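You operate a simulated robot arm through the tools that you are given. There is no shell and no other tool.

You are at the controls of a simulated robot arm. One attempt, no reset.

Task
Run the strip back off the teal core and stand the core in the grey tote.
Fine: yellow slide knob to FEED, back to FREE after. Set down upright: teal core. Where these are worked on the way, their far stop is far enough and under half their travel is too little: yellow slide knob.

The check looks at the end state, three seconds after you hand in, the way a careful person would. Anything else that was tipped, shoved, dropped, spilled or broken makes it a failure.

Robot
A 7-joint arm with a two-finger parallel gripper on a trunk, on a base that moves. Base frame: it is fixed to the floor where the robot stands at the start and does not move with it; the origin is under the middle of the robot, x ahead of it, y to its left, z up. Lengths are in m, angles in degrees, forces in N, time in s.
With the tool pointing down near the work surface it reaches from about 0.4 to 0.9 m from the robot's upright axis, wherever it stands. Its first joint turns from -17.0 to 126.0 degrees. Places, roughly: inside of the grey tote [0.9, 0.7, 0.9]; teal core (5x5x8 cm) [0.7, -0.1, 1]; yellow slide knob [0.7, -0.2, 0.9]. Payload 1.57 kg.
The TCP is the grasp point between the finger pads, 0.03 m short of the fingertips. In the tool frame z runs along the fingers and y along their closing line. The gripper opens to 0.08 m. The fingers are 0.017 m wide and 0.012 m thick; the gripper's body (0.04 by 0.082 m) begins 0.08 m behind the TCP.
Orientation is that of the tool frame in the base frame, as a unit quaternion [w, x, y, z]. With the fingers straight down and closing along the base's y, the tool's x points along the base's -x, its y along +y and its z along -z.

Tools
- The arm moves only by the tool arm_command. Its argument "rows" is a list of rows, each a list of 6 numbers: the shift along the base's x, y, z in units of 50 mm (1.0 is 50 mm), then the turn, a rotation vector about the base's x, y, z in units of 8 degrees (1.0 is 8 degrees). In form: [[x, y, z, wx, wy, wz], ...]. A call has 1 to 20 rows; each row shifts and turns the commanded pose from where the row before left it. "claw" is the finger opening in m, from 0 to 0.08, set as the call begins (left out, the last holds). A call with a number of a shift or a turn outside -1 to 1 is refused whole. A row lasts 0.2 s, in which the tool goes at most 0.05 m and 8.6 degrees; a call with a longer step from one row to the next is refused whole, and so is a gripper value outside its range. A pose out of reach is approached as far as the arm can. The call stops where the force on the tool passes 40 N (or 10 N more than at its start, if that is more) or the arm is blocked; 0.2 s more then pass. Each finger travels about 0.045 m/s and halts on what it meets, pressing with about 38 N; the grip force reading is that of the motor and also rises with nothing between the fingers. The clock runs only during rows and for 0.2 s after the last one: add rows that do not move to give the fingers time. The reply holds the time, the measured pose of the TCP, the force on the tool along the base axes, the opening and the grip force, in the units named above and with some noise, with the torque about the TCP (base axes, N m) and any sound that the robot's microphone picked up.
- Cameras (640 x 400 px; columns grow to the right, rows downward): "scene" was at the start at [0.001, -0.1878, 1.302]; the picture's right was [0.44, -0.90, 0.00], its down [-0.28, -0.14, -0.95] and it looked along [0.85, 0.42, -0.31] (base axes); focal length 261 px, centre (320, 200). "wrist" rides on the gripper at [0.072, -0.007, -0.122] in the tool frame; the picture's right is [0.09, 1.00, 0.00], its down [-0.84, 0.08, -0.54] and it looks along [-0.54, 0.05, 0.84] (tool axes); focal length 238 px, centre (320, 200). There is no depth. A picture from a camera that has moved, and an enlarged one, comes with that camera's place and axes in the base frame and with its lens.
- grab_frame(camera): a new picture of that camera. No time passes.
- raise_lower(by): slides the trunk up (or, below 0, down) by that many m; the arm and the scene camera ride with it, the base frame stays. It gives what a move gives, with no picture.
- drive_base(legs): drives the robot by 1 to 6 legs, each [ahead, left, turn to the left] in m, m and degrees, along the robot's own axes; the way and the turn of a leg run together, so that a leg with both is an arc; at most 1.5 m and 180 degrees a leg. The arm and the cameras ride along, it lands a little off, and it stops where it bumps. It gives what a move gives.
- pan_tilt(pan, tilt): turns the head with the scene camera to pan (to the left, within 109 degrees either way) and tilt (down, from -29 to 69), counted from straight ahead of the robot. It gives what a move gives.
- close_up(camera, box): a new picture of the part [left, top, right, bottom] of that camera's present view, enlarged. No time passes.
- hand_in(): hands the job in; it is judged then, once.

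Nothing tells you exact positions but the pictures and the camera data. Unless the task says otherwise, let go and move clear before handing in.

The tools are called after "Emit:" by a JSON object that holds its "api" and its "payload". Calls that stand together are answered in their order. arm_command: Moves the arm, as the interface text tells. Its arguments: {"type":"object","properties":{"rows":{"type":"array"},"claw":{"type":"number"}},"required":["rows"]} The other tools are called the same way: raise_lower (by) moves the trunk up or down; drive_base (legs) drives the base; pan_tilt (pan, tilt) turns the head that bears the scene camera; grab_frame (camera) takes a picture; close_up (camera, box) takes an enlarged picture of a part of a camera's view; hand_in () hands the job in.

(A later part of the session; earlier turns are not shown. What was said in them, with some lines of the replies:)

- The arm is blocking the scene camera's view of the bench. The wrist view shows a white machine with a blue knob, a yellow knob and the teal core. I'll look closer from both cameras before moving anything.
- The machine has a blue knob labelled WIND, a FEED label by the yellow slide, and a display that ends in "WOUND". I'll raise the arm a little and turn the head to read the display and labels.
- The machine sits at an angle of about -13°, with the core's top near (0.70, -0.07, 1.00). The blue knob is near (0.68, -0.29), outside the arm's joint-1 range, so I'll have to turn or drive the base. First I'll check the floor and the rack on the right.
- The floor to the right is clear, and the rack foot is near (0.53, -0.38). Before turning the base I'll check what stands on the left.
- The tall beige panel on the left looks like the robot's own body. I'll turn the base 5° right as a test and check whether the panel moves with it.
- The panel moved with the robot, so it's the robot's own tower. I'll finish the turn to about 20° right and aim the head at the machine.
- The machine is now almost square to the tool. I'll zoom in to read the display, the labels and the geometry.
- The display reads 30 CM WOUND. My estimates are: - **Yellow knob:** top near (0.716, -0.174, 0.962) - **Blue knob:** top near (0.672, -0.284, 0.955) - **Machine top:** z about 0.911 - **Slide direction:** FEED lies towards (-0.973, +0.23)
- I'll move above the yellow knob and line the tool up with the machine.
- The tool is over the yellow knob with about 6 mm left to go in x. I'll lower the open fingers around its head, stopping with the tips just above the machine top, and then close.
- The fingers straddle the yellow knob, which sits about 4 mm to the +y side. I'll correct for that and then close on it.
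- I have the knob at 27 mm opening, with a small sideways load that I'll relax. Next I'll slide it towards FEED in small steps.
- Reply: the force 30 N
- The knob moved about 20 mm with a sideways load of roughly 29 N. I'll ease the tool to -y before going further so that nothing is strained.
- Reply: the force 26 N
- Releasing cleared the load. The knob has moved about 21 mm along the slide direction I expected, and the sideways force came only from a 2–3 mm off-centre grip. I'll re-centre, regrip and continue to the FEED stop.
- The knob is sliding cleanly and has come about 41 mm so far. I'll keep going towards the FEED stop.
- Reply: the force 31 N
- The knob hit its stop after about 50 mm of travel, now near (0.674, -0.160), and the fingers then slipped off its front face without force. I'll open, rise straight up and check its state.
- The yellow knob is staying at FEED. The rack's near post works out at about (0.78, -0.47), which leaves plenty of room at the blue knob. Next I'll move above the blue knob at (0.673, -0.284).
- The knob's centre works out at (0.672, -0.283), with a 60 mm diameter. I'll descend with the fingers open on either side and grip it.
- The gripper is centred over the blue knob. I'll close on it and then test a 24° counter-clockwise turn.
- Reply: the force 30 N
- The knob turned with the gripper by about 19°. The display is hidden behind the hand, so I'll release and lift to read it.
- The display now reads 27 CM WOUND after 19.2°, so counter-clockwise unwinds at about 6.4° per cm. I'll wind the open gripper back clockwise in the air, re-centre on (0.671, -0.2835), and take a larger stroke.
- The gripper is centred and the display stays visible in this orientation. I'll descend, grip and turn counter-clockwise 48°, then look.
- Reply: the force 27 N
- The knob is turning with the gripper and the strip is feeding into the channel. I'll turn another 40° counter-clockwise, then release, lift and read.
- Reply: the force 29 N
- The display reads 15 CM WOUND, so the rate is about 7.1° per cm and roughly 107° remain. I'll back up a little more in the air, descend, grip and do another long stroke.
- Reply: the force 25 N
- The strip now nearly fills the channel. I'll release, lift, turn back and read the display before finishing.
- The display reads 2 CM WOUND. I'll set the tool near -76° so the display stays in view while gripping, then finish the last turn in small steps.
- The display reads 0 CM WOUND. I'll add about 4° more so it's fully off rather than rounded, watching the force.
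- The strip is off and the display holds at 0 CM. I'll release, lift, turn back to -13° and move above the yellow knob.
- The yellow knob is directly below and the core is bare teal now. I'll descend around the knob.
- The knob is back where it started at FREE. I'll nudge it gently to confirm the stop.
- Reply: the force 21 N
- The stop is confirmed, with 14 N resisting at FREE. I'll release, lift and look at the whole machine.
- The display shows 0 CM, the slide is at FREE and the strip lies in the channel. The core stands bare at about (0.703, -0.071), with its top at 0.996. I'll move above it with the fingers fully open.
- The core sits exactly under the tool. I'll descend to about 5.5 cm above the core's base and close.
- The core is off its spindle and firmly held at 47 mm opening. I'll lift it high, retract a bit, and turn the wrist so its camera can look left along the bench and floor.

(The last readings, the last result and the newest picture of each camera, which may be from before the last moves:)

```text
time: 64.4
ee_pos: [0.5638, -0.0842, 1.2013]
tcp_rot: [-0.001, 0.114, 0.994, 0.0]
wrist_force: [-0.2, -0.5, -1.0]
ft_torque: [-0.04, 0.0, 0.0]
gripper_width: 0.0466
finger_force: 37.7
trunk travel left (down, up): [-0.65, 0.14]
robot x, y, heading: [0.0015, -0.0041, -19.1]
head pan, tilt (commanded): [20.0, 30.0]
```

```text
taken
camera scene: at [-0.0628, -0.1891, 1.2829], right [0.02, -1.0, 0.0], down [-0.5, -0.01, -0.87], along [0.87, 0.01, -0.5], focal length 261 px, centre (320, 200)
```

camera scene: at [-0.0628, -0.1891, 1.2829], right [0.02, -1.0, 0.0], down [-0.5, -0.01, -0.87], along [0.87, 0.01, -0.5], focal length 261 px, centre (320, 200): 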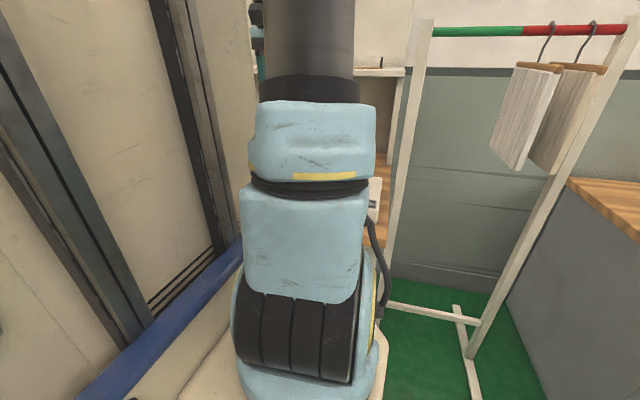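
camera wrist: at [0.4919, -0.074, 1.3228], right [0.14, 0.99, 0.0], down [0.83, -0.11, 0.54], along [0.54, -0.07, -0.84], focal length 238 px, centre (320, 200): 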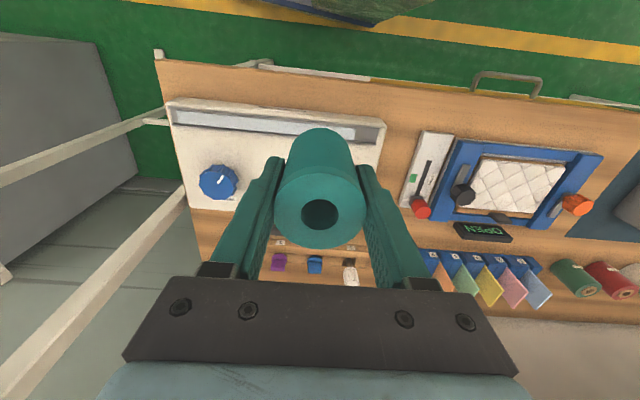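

Emit:
{"api": "arm_command", "payload": {"rows": [[-0.2, 0.7, 0, 0, 0, 1], [-0.2, 0.7, 0, 0, 0, 1], [-0.2, 0.7, 0, 0, 0, 1], [-0.2, 0.7, 0, 0, 0, 1], [-0.2, 0.7, 0, 0, 0, 1], [-0.2, 0.7, 0, 0, 0, 1], [-0.2, 0.7, 0, 0, 0, 1], [-0.2, 0.7, 0, 0, 0, 1], [0, 0, 0, 0, 0, 0]]}}

Emit:
{"api": "grab_frame", "payload": {"camera": "wrist"}}

```text
time: 65.8
ee_pos: [0.5633, 0.0243, 1.1909]
tcp_rot: [-0.003, -0.186, 0.982, 0.006]
wrist_force: [1.0, 0.5, -0.7]
ft_torque: [-0.01, 0.04, 0.01]
gripper_width: 0.0467
finger_force: 38.5
trunk travel left (down, up): [-0.65, 0.14]
robot x, y, heading: [-0.0023, -0.0013, -19.0]
head pan, tilt (commanded): [20.0, 30.0]
stopped in row 6: the arm was blocked; the commanded pose is now the measured one
```

```text
taken
camera wrist: at [0.5007, -0.0099, 1.3143], right [-0.45, 0.89, 0.01], down [0.75, 0.37, 0.54], along [0.48, 0.25, -0.84], focal length 238 px, centre (320, 200)
```

wrist: 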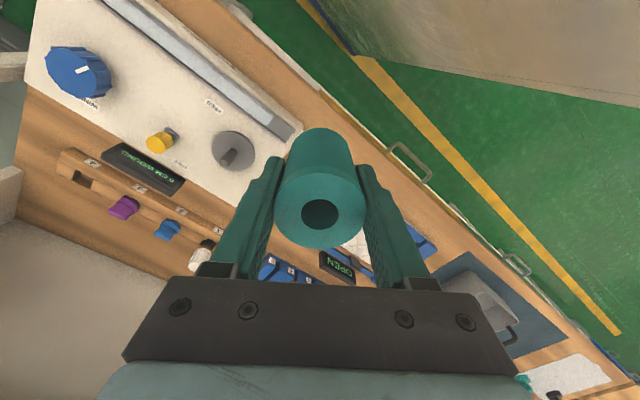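

The arm stopped against its own limit, but nothing else was touched and the core is still held. The wrist view shows the tote on a blue mat further left along the bench. I'll check the floor behind and to the right before planning the drive.

Emit:
{"api": "pan_tilt", "payload": {"pan": -109, "tilt": 30}}

Emit:
{"api": "grab_frame", "payload": {"camera": "scene"}}

Emit:
{"api": "close_up", "payload": {"camera": "wrist", "box": [380, 200, 640, 400]}}

```text
time: 67.9
ee_pos: [0.5626, 0.0231, 1.1913]
tcp_rot: [-0.007, -0.188, 0.982, 0.007]
wrist_force: [-0.2, 0.1, -0.7]
ft_torque: [0.02, -0.03, -0.01]
gripper_width: 0.0465
finger_force: 38.6
trunk travel left (down, up): [-0.65, 0.14]
robot x, y, heading: [0.0009, -0.0008, -19.2]
head pan, tilt (commanded): [-108.9, 30.0]
```

```text
taken
camera scene: at [-0.2063, -0.2764, 1.2795], right [-0.79, 0.61, 0.01], down [0.31, 0.41, -0.86], along [-0.53, -0.68, -0.51], focal length 261 px, centre (320, 200)
```

scene: 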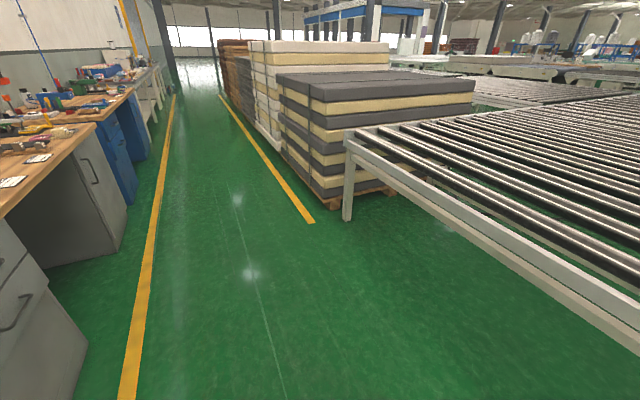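

```text
2.00 times, centred on (510, 300) of wrist
camera zoom: at [0.4998, -0.0099, 1.3138], right [-0.45, 0.89, 0.02], down [0.76, 0.38, 0.53], along [0.47, 0.25, -0.85], focal length 477 px, centre (-60, 0)
```

zoom: 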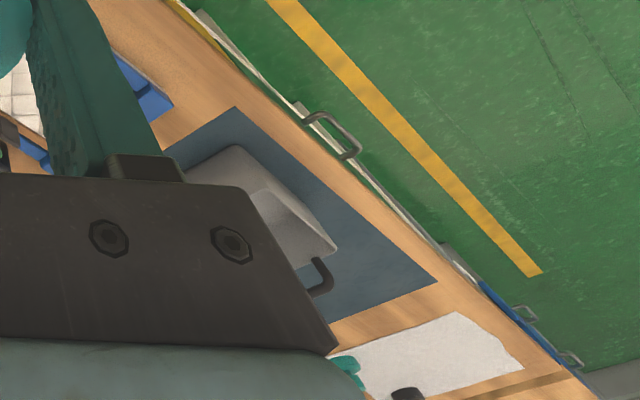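

The aisle behind has about half a metre of room before the roller conveyor. I'll take the arm off its limit, back away from the bench, and turn left so the head camera can check the path to the tote.

Emit:
{"api": "arm_command", "payload": {"rows": [[0.1, -0.6, 0.1, 0, 0, -1], [0.1, -0.6, 0.1, 0, 0, -1], [0.1, -0.6, 0, 0, 0, -1], [0, 0, 0, 0, 0, -1], [0, 0, 0, 0, 0, 0]]}}

Emit:
{"api": "drive_base", "payload": {"legs": [[-0.15, 0, 0]]}}

Emit:
{"api": "drive_base", "payload": {"legs": [[0, 0, 40]]}}

Emit:
{"api": "pan_tilt", "payload": {"pan": 25, "tilt": 30}}

Emit:
{"api": "grab_frame", "payload": {"camera": "scene"}}

Emit:
{"api": "grab_frame", "payload": {"camera": "wrist"}}

```text
time: 69.1
ee_pos: [0.567, -0.0412, 1.2074]
tcp_rot: [-0.001, 0.078, 0.997, 0.002]
wrist_force: [0.1, 0.9, -0.8]
ft_torque: [-0.03, 0.02, -0.02]
gripper_width: 0.0466
finger_force: 38.1
trunk travel left (down, up): [-0.65, 0.14]
robot x, y, heading: [-0.0023, -0.0007, -19.2]
head pan, tilt (commanded): [-108.9, 30.0]
```

```text
time: 70.5
ee_pos: [0.4243, 0.0101, 1.2058]
tcp_rot: [-0.002, 0.075, 0.997, 0.0]
wrist_force: [-0.2, 0.5, -0.2]
ft_torque: [0.01, 0.02, -0.01]
gripper_width: 0.0465
finger_force: 38.3
trunk travel left (down, up): [-0.65, 0.14]
robot x, y, heading: [-0.1417, 0.0505, -18.6]
head pan, tilt (commanded): [-108.9, 30.0]
```

```text
time: 72.7
ee_pos: [0.3141, 0.3863, 1.2055]
tcp_rot: [-0.002, -0.273, 0.962, 0.0]
wrist_force: [-0.9, -0.1, -0.3]
ft_torque: [-0.01, -0.01, 0.01]
gripper_width: 0.0466
finger_force: 38.0
trunk travel left (down, up): [-0.65, 0.14]
robot x, y, heading: [-0.1429, 0.0519, 21.6]
head pan, tilt (commanded): [-108.9, 30.0]
```

```text
time: 74.9
ee_pos: [0.315, 0.3854, 1.2053]
tcp_rot: [-0.002, -0.273, 0.962, 0.0]
wrist_force: [0.7, 0.0, -1.6]
ft_torque: [0.02, -0.01, 0.0]
gripper_width: 0.0468
finger_force: 38.0
trunk travel left (down, up): [-0.65, 0.14]
robot x, y, heading: [-0.1393, 0.0464, 21.4]
head pan, tilt (commanded): [25.0, 30.0]
```

```text
taken
camera scene: at [-0.0717, -0.1289, 1.2827], right [0.72, -0.69, 0.0], down [-0.35, -0.36, -0.87], along [0.6, 0.63, -0.5], focal length 261 px, centre (320, 200)
```

scene: 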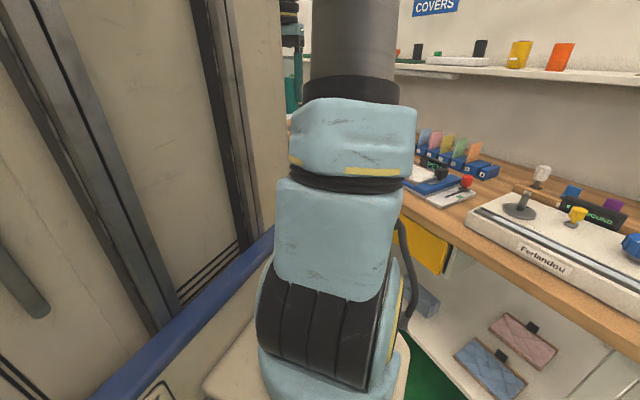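

```text
taken
camera wrist: at [0.2587, 0.3433, 1.3281], right [-0.6, 0.8, 0.0], down [0.67, 0.51, 0.54], along [0.43, 0.32, -0.84], focal length 238 px, centre (320, 200)
```

wrist: 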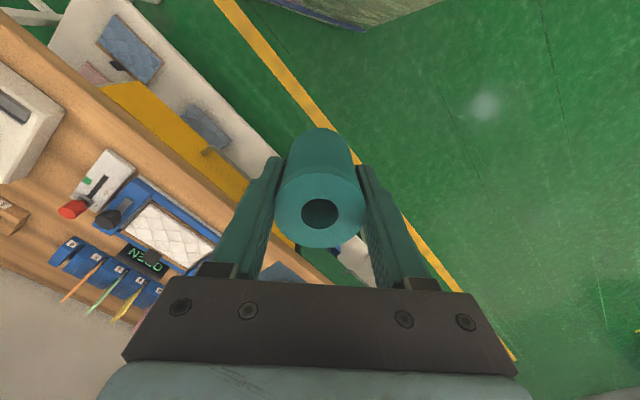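

The wrist view shows open floor all along the aisle to the left, so the way is clear. I'll turn to face square to the bench, slide left along it to the tote, and check before moving closer.

Emit:
{"api": "drive_base", "payload": {"legs": [[0, 0, -35]]}}

Emit:
{"api": "drive_base", "payload": {"legs": [[0, 0.45, 0]]}}

Emit:
{"api": "grab_frame", "payload": {"camera": "wrist"}}

```text
time: 77.0
ee_pos: [0.4277, 0.0565, 1.2061]
tcp_rot: [-0.001, 0.035, 0.999, 0.0]
wrist_force: [-0.6, -0.3, -1.0]
ft_torque: [-0.01, 0.0, -0.03]
gripper_width: 0.0464
finger_force: 37.5
trunk travel left (down, up): [-0.65, 0.14]
robot x, y, heading: [-0.1438, 0.0488, -14.2]
head pan, tilt (commanded): [25.0, 30.0]
```

```text
time: 79.7
ee_pos: [0.5334, 0.4867, 1.2045]
tcp_rot: [-0.003, 0.035, 0.999, 0.0]
wrist_force: [0.5, -0.1, -0.4]
ft_torque: [0.0, 0.0, -0.05]
gripper_width: 0.0466
finger_force: 38.4
trunk travel left (down, up): [-0.65, 0.14]
robot x, y, heading: [-0.0314, 0.4773, -14.3]
head pan, tilt (commanded): [25.0, 30.0]
```

```text
taken
camera wrist: at [0.4637, 0.4852, 1.328], right [-0.02, 1.0, 0.0], down [0.84, 0.02, 0.54], along [0.54, 0.01, -0.84], focal length 238 px, centre (320, 200)
```

wrist: 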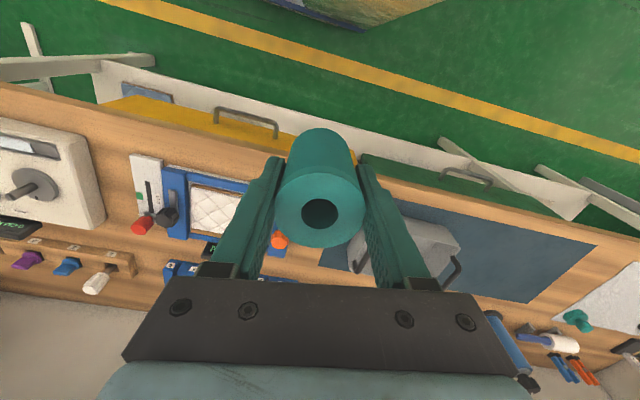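

Emit:
{"api": "close_up", "payload": {"camera": "wrist", "box": [330, 180, 620, 340]}}

Emit:
{"api": "pan_tilt", "payload": {"pan": 10, "tilt": 25}}

Emit:
{"api": "grab_frame", "payload": {"camera": "scene"}}

```text
2.21 times, centred on (475, 260) of wrist
camera zoom: at [0.4637, 0.4852, 1.328], right [-0.02, 1.0, 0.0], down [0.84, 0.02, 0.54], along [0.54, 0.01, -0.84], focal length 526 px, centre (-22, 68)
```

zoom: 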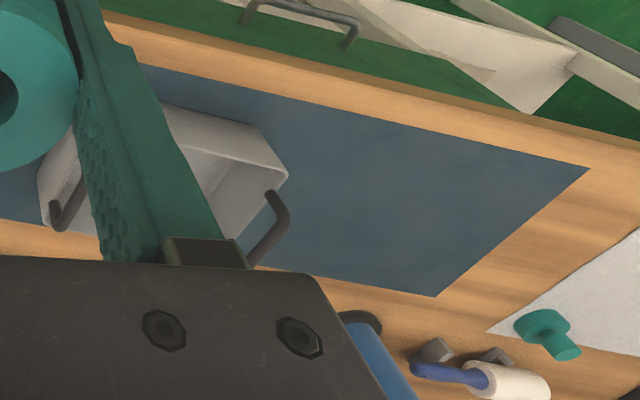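

```text
time: 80.4
ee_pos: [0.5358, 0.4868, 1.205]
tcp_rot: [-0.002, 0.037, 0.999, 0.0]
wrist_force: [0.1, 0.7, -1.4]
ft_torque: [0.02, 0.0, -0.01]
gripper_width: 0.0466
finger_force: 38.4
trunk travel left (down, up): [-0.65, 0.14]
robot x, y, heading: [-0.0353, 0.4784, -14.3]
head pan, tilt (commanded): [10.0, 25.0]
```

```text
taken
camera scene: at [-0.0781, 0.2691, 1.2906], right [-0.07, -1.0, 0.0], down [-0.42, 0.03, -0.91], along [0.9, -0.06, -0.42], focal length 261 px, centre (320, 200)
```

scene: 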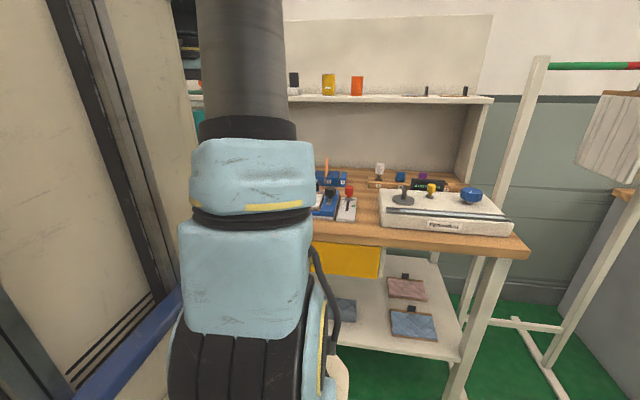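

The tote, with its two handles, sits on the mat ahead. I'll continue left about 0.5 m so it lands slightly right of the arm, in clear view of the head camera.

Emit:
{"api": "drive_base", "payload": {"legs": [[0, 0.52, 0]]}}

Emit:
{"api": "grab_frame", "payload": {"camera": "wrist"}}

Emit:
{"api": "grab_frame", "payload": {"camera": "scene"}}

```text
time: 83.5
ee_pos: [0.6613, 0.9985, 1.2056]
tcp_rot: [-0.002, 0.031, 1.0, 0.0]
wrist_force: [0.4, -0.2, -0.1]
ft_torque: [0.0, -0.02, 0.01]
gripper_width: 0.0467
finger_force: 38.3
trunk travel left (down, up): [-0.65, 0.14]
robot x, y, heading: [0.0916, 0.9855, -13.6]
head pan, tilt (commanded): [10.0, 25.0]
```

```text
taken
camera wrist: at [0.5901, 0.9971, 1.3279], right [-0.03, 1.0, 0.0], down [0.84, 0.02, 0.54], along [0.54, 0.02, -0.84], focal length 238 px, centre (320, 200)
```

wrist: 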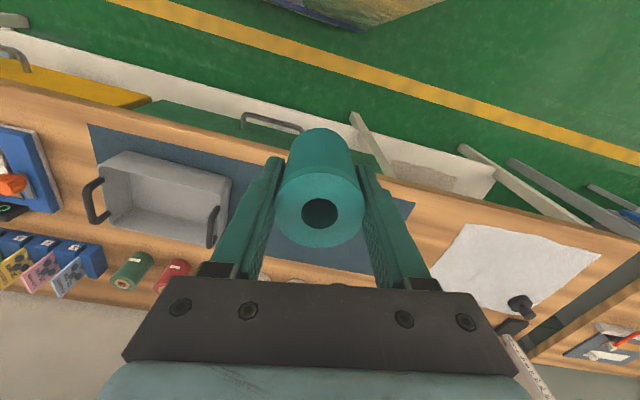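

```text
taken
camera scene: at [0.0501, 0.7769, 1.2907], right [-0.07, -1.0, 0.0], down [-0.42, 0.03, -0.91], along [0.9, -0.06, -0.42], focal length 261 px, centre (320, 200)
```

scene: 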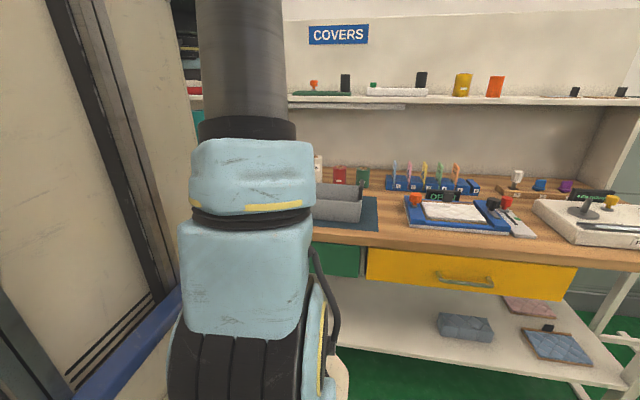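

Both cameras now see the tote, an open box with handles at its two ends. I'll zoom in to measure it.

Emit:
{"api": "close_up", "payload": {"camera": "wrist", "box": [70, 130, 270, 260]}}

Emit:
{"api": "close_up", "payload": {"camera": "scene", "box": [290, 140, 410, 240]}}

```text
3.08 times, centred on (170, 195) of wrist
camera zoom: at [0.5901, 0.9971, 1.3279], right [-0.03, 1.0, 0.0], down [0.84, 0.02, 0.54], along [0.54, 0.02, -0.84], focal length 733 px, centre (782, 215)
```

zoom: 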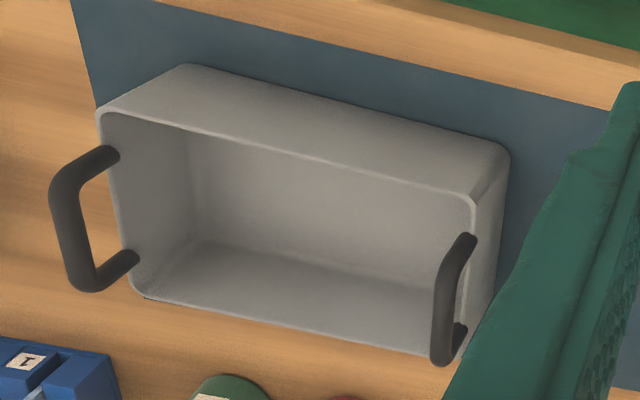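

```text
4.00 times, centred on (350, 190) of scene
camera zoom: at [0.0501, 0.7769, 1.2907], right [-0.07, -1.0, 0.0], down [-0.42, 0.03, -0.91], along [0.9, -0.06, -0.42], focal length 1044 px, centre (200, 240)
```

zoom: 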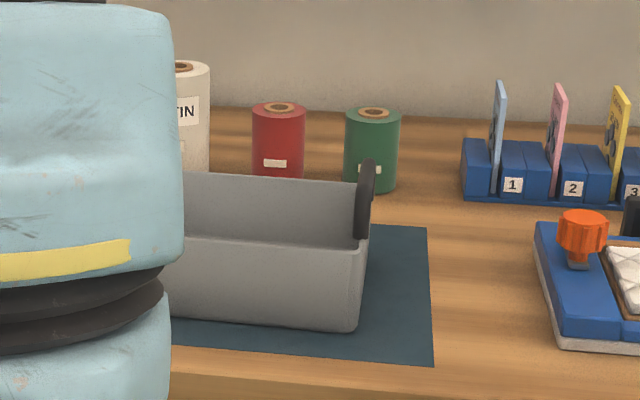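

The tote is empty and centred near (0.873, 0.693). Its rim is at z about 0.943 and its floor about 0.87, and it measures roughly 0.21 × 0.14 m in line with the bench. I'll drive slightly closer for a comfortable reach and re-measure.

Emit:
{"api": "drive_base", "payload": {"legs": [[0.08, 0, 0]]}}

Emit:
{"api": "grab_frame", "payload": {"camera": "wrist"}}

Emit:
{"api": "close_up", "payload": {"camera": "wrist", "box": [70, 90, 290, 240]}}

Emit:
{"api": "close_up", "payload": {"camera": "scene", "box": [290, 140, 410, 240]}}

```text
time: 84.5
ee_pos: [0.7409, 0.9799, 1.2049]
tcp_rot: [-0.003, 0.032, 0.999, 0.001]
wrist_force: [0.6, 0.5, -0.6]
ft_torque: [0.0, -0.02, 0.02]
gripper_width: 0.0467
finger_force: 38.3
trunk travel left (down, up): [-0.65, 0.14]
robot x, y, heading: [0.1719, 0.968, -13.7]
head pan, tilt (commanded): [10.0, 25.0]
```

```text
taken
camera wrist: at [0.6699, 0.9776, 1.3279], right [-0.03, 1.0, 0.0], down [0.84, 0.02, 0.54], along [0.54, 0.02, -0.84], focal length 238 px, centre (320, 200)
```

wrist: 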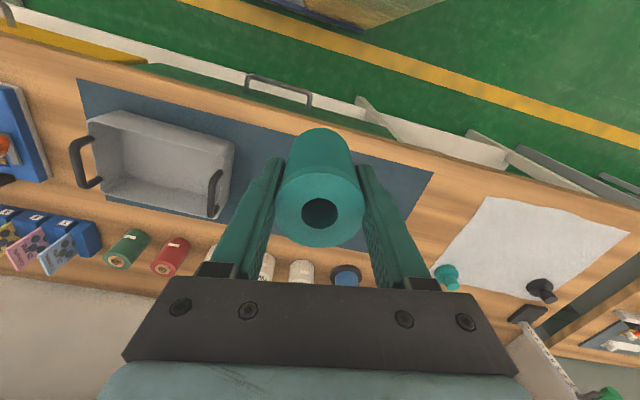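

```text
2.67 times, centred on (180, 165) of wrist
camera zoom: at [0.6699, 0.9776, 1.3279], right [-0.03, 1.0, 0.0], down [0.84, 0.02, 0.54], along [0.54, 0.02, -0.84], focal length 636 px, centre (693, 293)
```

zoom: 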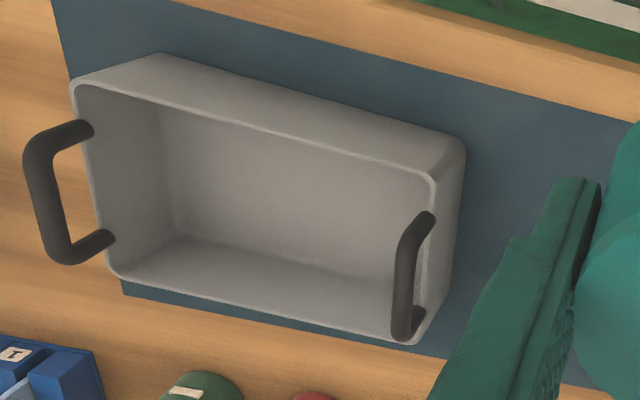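

```text
4.00 times, centred on (350, 190) of scene
camera zoom: at [0.1298, 0.7575, 1.2907], right [-0.07, -1.0, 0.0], down [-0.42, 0.03, -0.91], along [0.9, -0.06, -0.42], focal length 1044 px, centre (200, 240)
```

zoom: 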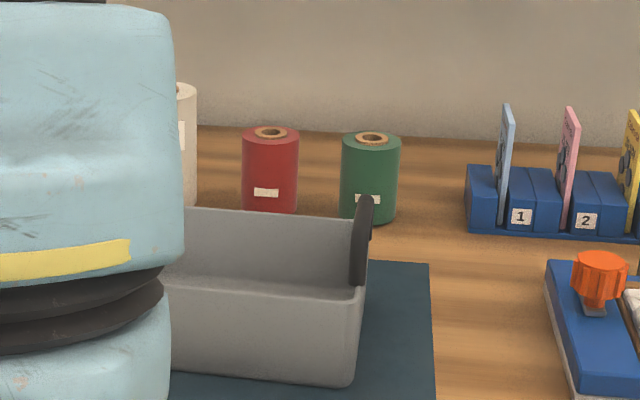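

The measurements agree: tote centre at (0.8746, 0.6935), at about -14°. I'll carry the core over at height, turning the tool to match, and then check from above.

Emit:
{"api": "arm_command", "payload": {"rows": [[0.331, -0.716, 0, 0, 0, -0.16], [0.331, -0.716, 0, 0, 0, -0.16], [0.331, -0.716, 0, 0, 0, -0.16], [0.331, -0.716, 0, 0, 0, -0.16], [0.331, -0.716, 0, 0, 0, -0.16], [0.331, -0.716, 0, 0, 0, -0.16], [0.331, -0.716, 0, 0, 0, -0.16], [0.331, -0.716, 0, 0, 0, -0.16], [0, 0, 0, 0, 0, 0]]}}

Emit:
{"api": "grab_frame", "payload": {"camera": "wrist"}}

Emit:
{"api": "grab_frame", "payload": {"camera": "scene"}}

```text
time: 86.5
ee_pos: [0.8745, 0.6915, 1.2055]
tcp_rot: [-0.003, 0.121, 0.993, 0.0]
wrist_force: [0.6, 1.2, -0.4]
ft_torque: [-0.01, -0.01, 0.04]
gripper_width: 0.0462
finger_force: 37.5
trunk travel left (down, up): [-0.65, 0.14]
robot x, y, heading: [0.1741, 0.9687, -13.6]
head pan, tilt (commanded): [10.0, 25.0]
```

```text
taken
camera wrist: at [0.8041, 0.7036, 1.3288], right [0.15, 0.99, 0.0], down [0.83, -0.13, 0.54], along [0.53, -0.08, -0.84], focal length 238 px, centre (320, 200)
```

wrist: 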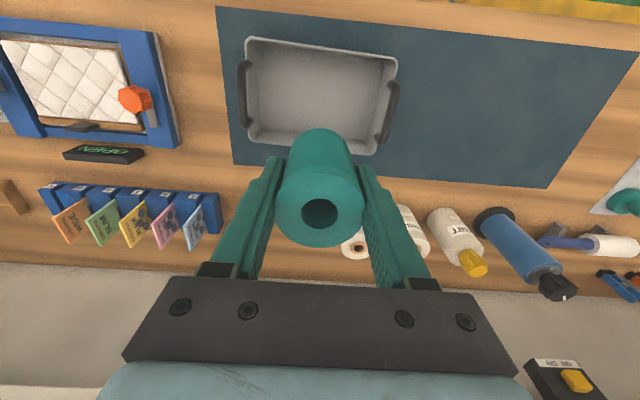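

```text
taken
camera scene: at [0.1291, 0.7588, 1.2908], right [-0.07, -1.0, 0.0], down [-0.42, 0.03, -0.91], along [0.9, -0.06, -0.42], focal length 261 px, centre (320, 200)
```

scene: 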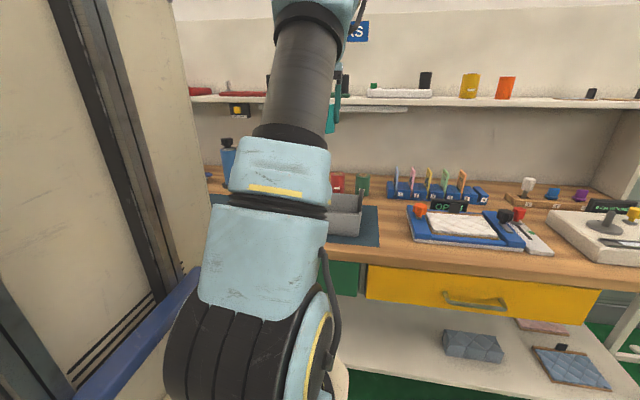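

Emit:
{"api": "close_up", "payload": {"camera": "wrist", "box": [220, 20, 420, 170]}}

```text
2.67 times, centred on (320, 95) of wrist
camera zoom: at [0.8041, 0.7036, 1.3288], right [0.15, 0.99, 0.0], down [0.83, -0.13, 0.54], along [0.53, -0.08, -0.84], focal length 636 px, centre (320, 480)
```

zoom: 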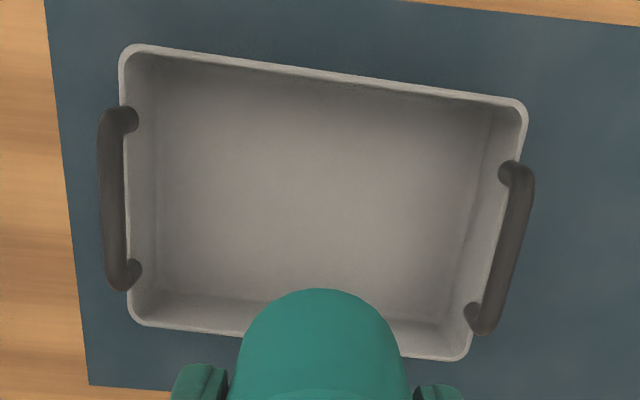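

The tool is over the tote centre to within 3 mm. I'll lower the core to just above the rim and check again.

Emit:
{"api": "arm_command", "payload": {"rows": [[0, -0.06, -0.85, 0, 0, 0], [0, 0, -0.85, 0, 0, 0], [0, 0, -0.85, 0, 0, 0], [0, 0, -0.85, 0, 0, 0], [0, 0, 0, 0, 0, 0]]}}

Emit:
{"api": "grab_frame", "payload": {"camera": "wrist"}}

Emit:
{"api": "grab_frame", "payload": {"camera": "scene"}}

```text
time: 87.8
ee_pos: [0.8733, 0.6884, 1.0376]
tcp_rot: [-0.003, 0.121, 0.993, 0.001]
wrist_force: [-1.1, 0.1, -0.8]
ft_torque: [0.03, 0.01, 0.02]
gripper_width: 0.0464
finger_force: 38.8
trunk travel left (down, up): [-0.65, 0.14]
robot x, y, heading: [0.1739, 0.9705, -13.6]
head pan, tilt (commanded): [10.0, 25.0]
```

```text
taken
camera wrist: at [0.8026, 0.6999, 1.1603], right [0.15, 0.99, 0.0], down [0.83, -0.13, 0.54], along [0.53, -0.08, -0.84], focal length 238 px, centre (320, 200)
```

wrist: 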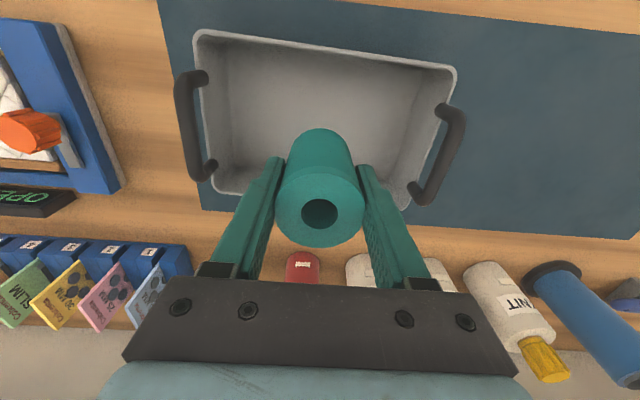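

```text
taken
camera scene: at [0.1291, 0.7588, 1.2909], right [-0.07, -1.0, 0.0], down [-0.42, 0.03, -0.91], along [0.9, -0.06, -0.42], focal length 261 px, centre (320, 200)
```

scene: 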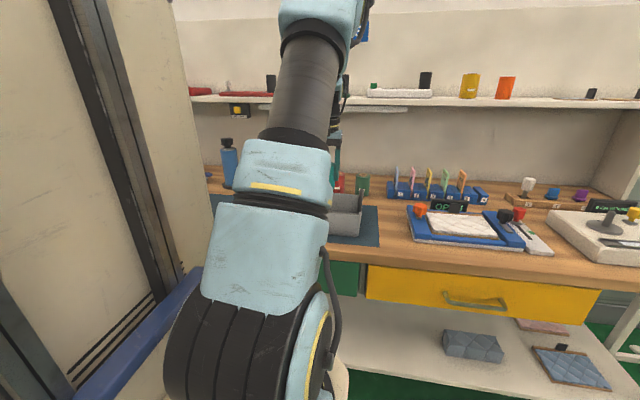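

Emit:
{"api": "arm_command", "payload": {"rows": [[0.01, 0, -0.6, 0, 0, 0], [0.01, 0, -0.6, 0, 0, 0], [0, 0, -0.6, 0, 0, 0], [0, 0, 0, 0, 0, 0]]}}

Emit:
{"api": "grab_frame", "payload": {"camera": "wrist"}}

```text
time: 88.8
ee_pos: [0.8732, 0.689, 0.9459]
tcp_rot: [-0.003, 0.121, 0.993, 0.0]
wrist_force: [0.2, -0.1, -1.2]
ft_torque: [0.03, -0.07, 0.02]
gripper_width: 0.0471
finger_force: 38.1
trunk travel left (down, up): [-0.65, 0.14]
robot x, y, heading: [0.1696, 0.9707, -13.7]
head pan, tilt (commanded): [10.0, 25.0]
```

```text
taken
camera wrist: at [0.8019, 0.7005, 1.0697], right [0.15, 0.99, 0.0], down [0.83, -0.13, 0.54], along [0.53, -0.08, -0.84], focal length 238 px, centre (320, 200)
```

wrist: 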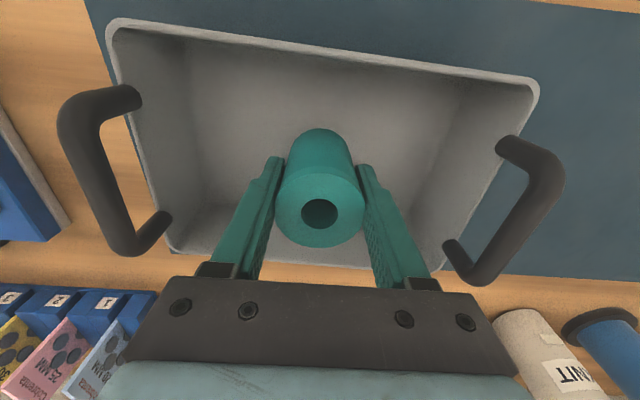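

The core is inside the tote and centred, with small clearance below. I'll remove the slight tilt and go down gently until I feel the floor.

Emit:
{"api": "arm_command", "payload": {"rows": [[0, 0, -0.06, 0, -0.043, 0], [0, 0, -0.06, 0, 0, 0], [0, 0, -0.06, 0, 0, 0], [0, 0, -0.06, 0, 0, 0], [0, 0, -0.04, 0, 0, 0]]}}

Emit:
{"api": "arm_command", "payload": {"rows": [[0, 0, -0.04, 0, 0, 0], [0, 0, -0.03, 0, 0, 0]]}}

```text
time: 90.0
ee_pos: [0.8742, 0.691, 0.933]
tcp_rot: [0.001, 0.12, 0.993, 0.0]
wrist_force: [0.5, -0.6, -1.2]
ft_torque: [0.0, -0.01, -0.01]
gripper_width: 0.0468
finger_force: 38.0
trunk travel left (down, up): [-0.65, 0.14]
robot x, y, heading: [0.172, 0.9694, -13.6]
head pan, tilt (commanded): [10.0, 25.0]
```

```text
time: 90.5
ee_pos: [0.8749, 0.6922, 0.9267]
tcp_rot: [0.002, 0.121, 0.993, 0.0]
wrist_force: [0.0, -0.8, 0.0]
ft_torque: [-0.01, -0.03, 0.02]
gripper_width: 0.0466
finger_force: 38.0
trunk travel left (down, up): [-0.65, 0.14]
robot x, y, heading: [0.1669, 0.9684, -13.9]
head pan, tilt (commanded): [10.0, 25.0]
```

Emit:
{"api": "arm_command", "payload": {"rows": [[0, 0, -0.04, 0, 0, 0], [0, 0, 0, 0, 0, 0]]}}

Emit:
{"api": "grab_frame", "payload": {"camera": "wrist"}}

```text
time: 91.2
ee_pos: [0.8743, 0.6916, 0.9243]
tcp_rot: [0.001, 0.122, 0.993, 0.0]
wrist_force: [0.2, 0.2, -0.7]
ft_torque: [0.01, -0.01, 0.0]
gripper_width: 0.0465
finger_force: 38.6
trunk travel left (down, up): [-0.65, 0.14]
robot x, y, heading: [0.17, 0.9675, -13.8]
head pan, tilt (commanded): [10.0, 25.0]
```

```text
taken
camera wrist: at [0.803, 0.7022, 1.0468], right [0.15, 0.99, 0.0], down [0.83, -0.13, 0.54], along [0.54, -0.08, -0.84], focal length 238 px, centre (320, 200)
```

wrist: 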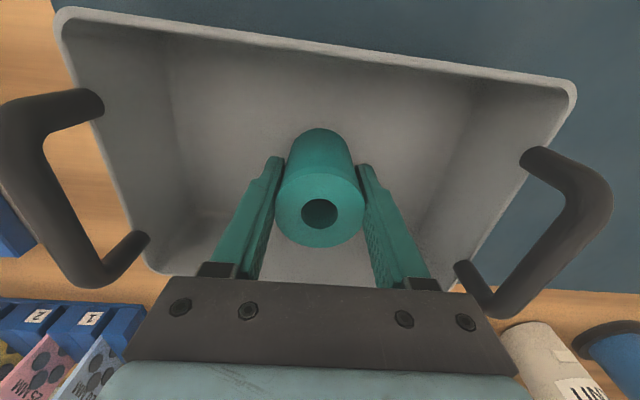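

Emit:
{"api": "arm_command", "payload": {"rows": [[0, 0, -0.04, 0, 0, 0], [0, 0, -0.02, 0, 0, 0], [0, 0, 0, 0, 0, 0]]}}

Emit:
{"api": "arm_command", "payload": {"rows": [[0, 0, -0.04, 0, 0, 0], [0, 0, -0.02, 0, 0, 0], [0, 0, 0, 0, 0, 0]]}}

```text
time: 92.0
ee_pos: [0.8753, 0.6919, 0.9221]
tcp_rot: [0.001, 0.121, 0.993, 0.0]
wrist_force: [0.5, 0.7, -1.3]
ft_torque: [0.01, 0.0, 0.0]
gripper_width: 0.0467
finger_force: 37.9
trunk travel left (down, up): [-0.65, 0.14]
robot x, y, heading: [0.1743, 0.9704, -13.5]
head pan, tilt (commanded): [10.0, 25.0]
```

```text
time: 92.8
ee_pos: [0.8756, 0.6914, 0.9205]
tcp_rot: [0.002, 0.122, 0.993, 0.001]
wrist_force: [1.8, 3.0, 7.8]
ft_torque: [0.15, 0.06, -0.07]
gripper_width: 0.0465
finger_force: 37.5
trunk travel left (down, up): [-0.65, 0.14]
robot x, y, heading: [0.1719, 0.9708, -13.7]
head pan, tilt (commanded): [10.0, 25.0]
```

I felt contact at about 8 N, so the core is resting on the tote floor. I'll open the fingers and check it stands before lifting away.

Emit:
{"api": "arm_command", "payload": {"rows": [[0, 0, 0.01, 0, 0, 0], [0, 0, 0, 0, 0, 0]]}}

Emit:
{"api": "arm_command", "payload": {"rows": [[0, 0, 0, 0, 0, 0], [0, 0, 0, 0, 0, 0], [0, 0, 0, 0, 0, 0]], "claw": 0.074}}

Emit:
{"api": "grab_frame", "payload": {"camera": "wrist"}}

```text
time: 93.3
ee_pos: [0.875, 0.691, 0.9196]
tcp_rot: [0.0, 0.121, 0.993, -0.001]
wrist_force: [3.0, -0.7, 4.2]
ft_torque: [-0.02, -0.06, 0.02]
gripper_width: 0.0465
finger_force: 37.2
trunk travel left (down, up): [-0.65, 0.14]
robot x, y, heading: [0.1695, 0.969, -13.8]
head pan, tilt (commanded): [10.0, 25.0]
```

```text
time: 94.2
ee_pos: [0.8739, 0.6916, 0.9192]
tcp_rot: [0.001, 0.121, 0.993, 0.0]
wrist_force: [0.6, 0.0, 0.0]
ft_torque: [0.01, 0.0, 0.02]
gripper_width: 0.0737
finger_force: 0.1
trunk travel left (down, up): [-0.65, 0.14]
robot x, y, heading: [0.173, 0.9654, -13.5]
head pan, tilt (commanded): [10.0, 25.0]
```

```text
taken
camera wrist: at [0.8038, 0.7026, 1.0418], right [0.15, 0.99, 0.0], down [0.83, -0.13, 0.54], along [0.54, -0.08, -0.84], focal length 238 px, centre (320, 200)
```

wrist: 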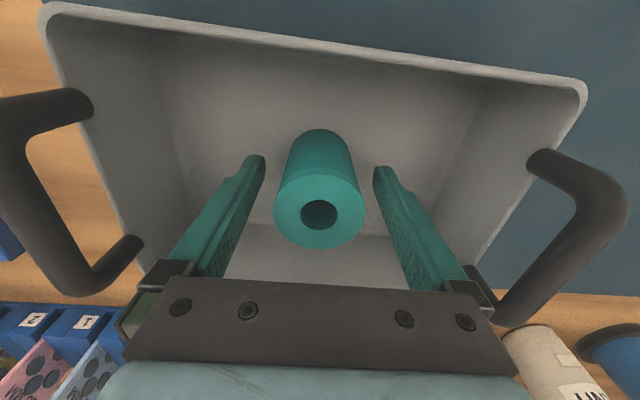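

The core stands free and upright. I'll lift straight up and clear of the tote.

Emit:
{"api": "arm_command", "payload": {"rows": [[0, 0, 0.2, 0, 0, 0], [0, 0, 0.4, 0, 0, 0], [0, 0, 0.8, 0, 0, 0], [0, 0, 0.8, 0, 0, 0], [0, 0, 0.8, 0, 0, 0], [0, 0, 0.8, 0, 0, 0], [0, 0, 0.8, 0, 0, 0], [0, 0, 0, 0, 0, 0]]}}

Emit:
{"api": "grab_frame", "payload": {"camera": "wrist"}}

Emit:
{"api": "grab_frame", "payload": {"camera": "scene"}}

```text
time: 96.0
ee_pos: [0.8739, 0.6904, 1.1491]
tcp_rot: [0.001, 0.121, 0.993, 0.0]
wrist_force: [0.5, -0.5, 0.7]
ft_torque: [0.02, 0.01, -0.06]
gripper_width: 0.074
finger_force: 0.1
trunk travel left (down, up): [-0.65, 0.14]
robot x, y, heading: [0.1724, 0.97, -13.7]
head pan, tilt (commanded): [10.0, 25.0]
```

```text
taken
camera wrist: at [0.802, 0.7023, 1.2715], right [0.15, 0.99, 0.0], down [0.83, -0.13, 0.54], along [0.54, -0.08, -0.84], focal length 238 px, centre (320, 200)
```

wrist: 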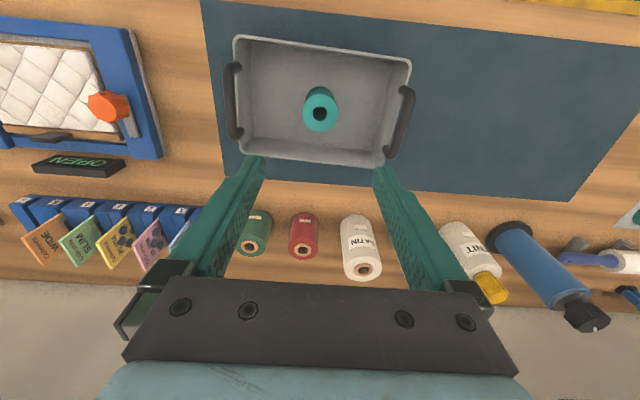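

```text
taken
camera scene: at [0.1292, 0.7588, 1.2909], right [-0.07, -1.0, 0.0], down [-0.42, 0.03, -0.91], along [0.9, -0.06, -0.42], focal length 261 px, centre (320, 200)
```

scene: 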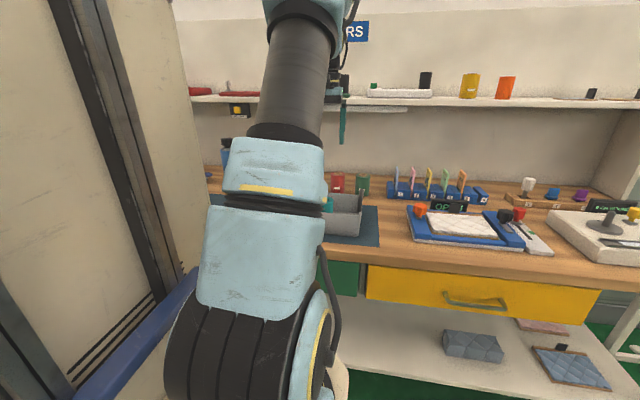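

The core stands upright in the middle of the tote. I'll check the machine once more from here before handing in.

Emit:
{"api": "pan_tilt", "payload": {"pan": -25, "tilt": 25}}

Emit:
{"api": "grab_frame", "payload": {"camera": "scene"}}

Emit:
{"api": "close_up", "payload": {"camera": "scene", "box": [260, 140, 480, 280]}}

Emit:
{"api": "close_up", "payload": {"camera": "wrist", "box": [220, 30, 420, 170]}}

```text
time: 97.0
ee_pos: [0.873, 0.6915, 1.1497]
tcp_rot: [0.0, 0.121, 0.993, -0.001]
wrist_force: [0.3, 0.3, 0.6]
ft_torque: [0.03, 0.0, -0.03]
gripper_width: 0.0742
finger_force: 0.0
trunk travel left (down, up): [-0.65, 0.14]
robot x, y, heading: [0.1724, 0.9702, -13.6]
head pan, tilt (commanded): [-25.0, 25.0]
```

```text
taken
camera scene: at [0.1091, 0.7072, 1.2909], right [-0.63, -0.78, 0.0], down [-0.33, 0.26, -0.91], along [0.71, -0.57, -0.42], focal length 261 px, centre (320, 200)
```

scene: 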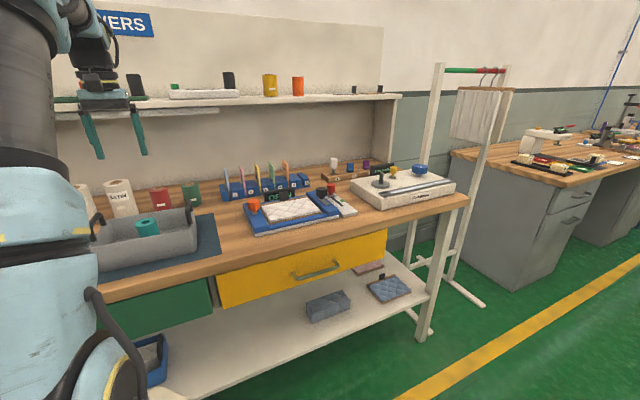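

```text
2.86 times, centred on (370, 210) of scene
camera zoom: at [0.1091, 0.7072, 1.2909], right [-0.63, -0.78, 0.0], down [-0.33, 0.26, -0.91], along [0.71, -0.57, -0.42], focal length 746 px, centre (177, 171)
```

zoom: 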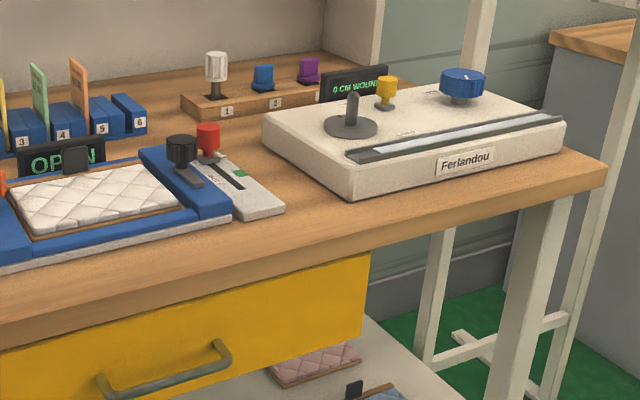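

```text
2.86 times, centred on (320, 100) of wrist
camera zoom: at [0.802, 0.7023, 1.271], right [0.15, 0.99, 0.0], down [0.83, -0.13, 0.54], along [0.54, -0.08, -0.84], focal length 681 px, centre (320, 486)
```

zoom: 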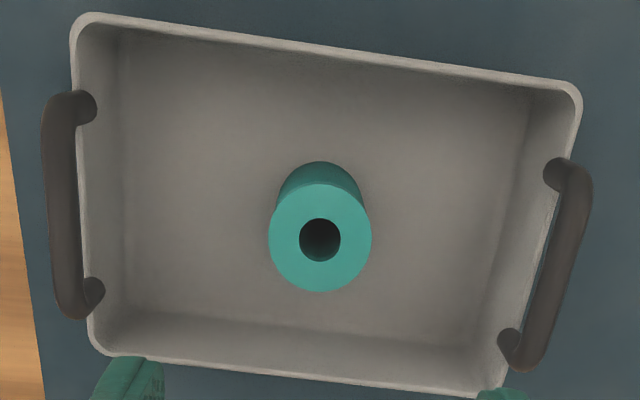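

The display reads 0 CM WOUND, the yellow slide is back at FREE, and the strip lies in its channel. The core stands upright in the tote, everything else is undisturbed, and the gripper is open and clear, so I'm handing in.

Emit:
{"api": "hand_in", "payload": {}}

```text
The job is handed in.
```

The job is handed in. The strip is off the teal core, and the core stands upright in the middle of the grey tote.

- **Strip:** I turned the blue knob counter-clockwise until the display read 0 CM WOUND. The strip now lies in the machine's channel.
- **Yellow slide knob:** I slid it to its FEED stop before unwinding and back to its FREE stop afterwards, about 50 mm each way. The resistance rose at both ends, so both stops were reached.
- **Core:** It was lifted straight off the spindle and set down on the tote floor with light contact. It stayed standing after I opened the fingers.
- **Surroundings:** I saw nothing tipped, shoved or dropped in the last pictures. The gripper was open and clear of the tote. At one point the arm stopped against its own limit while carrying the core, but the core stayed in the grip and I saw no contact with anything else.

I handed in right after the final check and have not seen the result of the judging.
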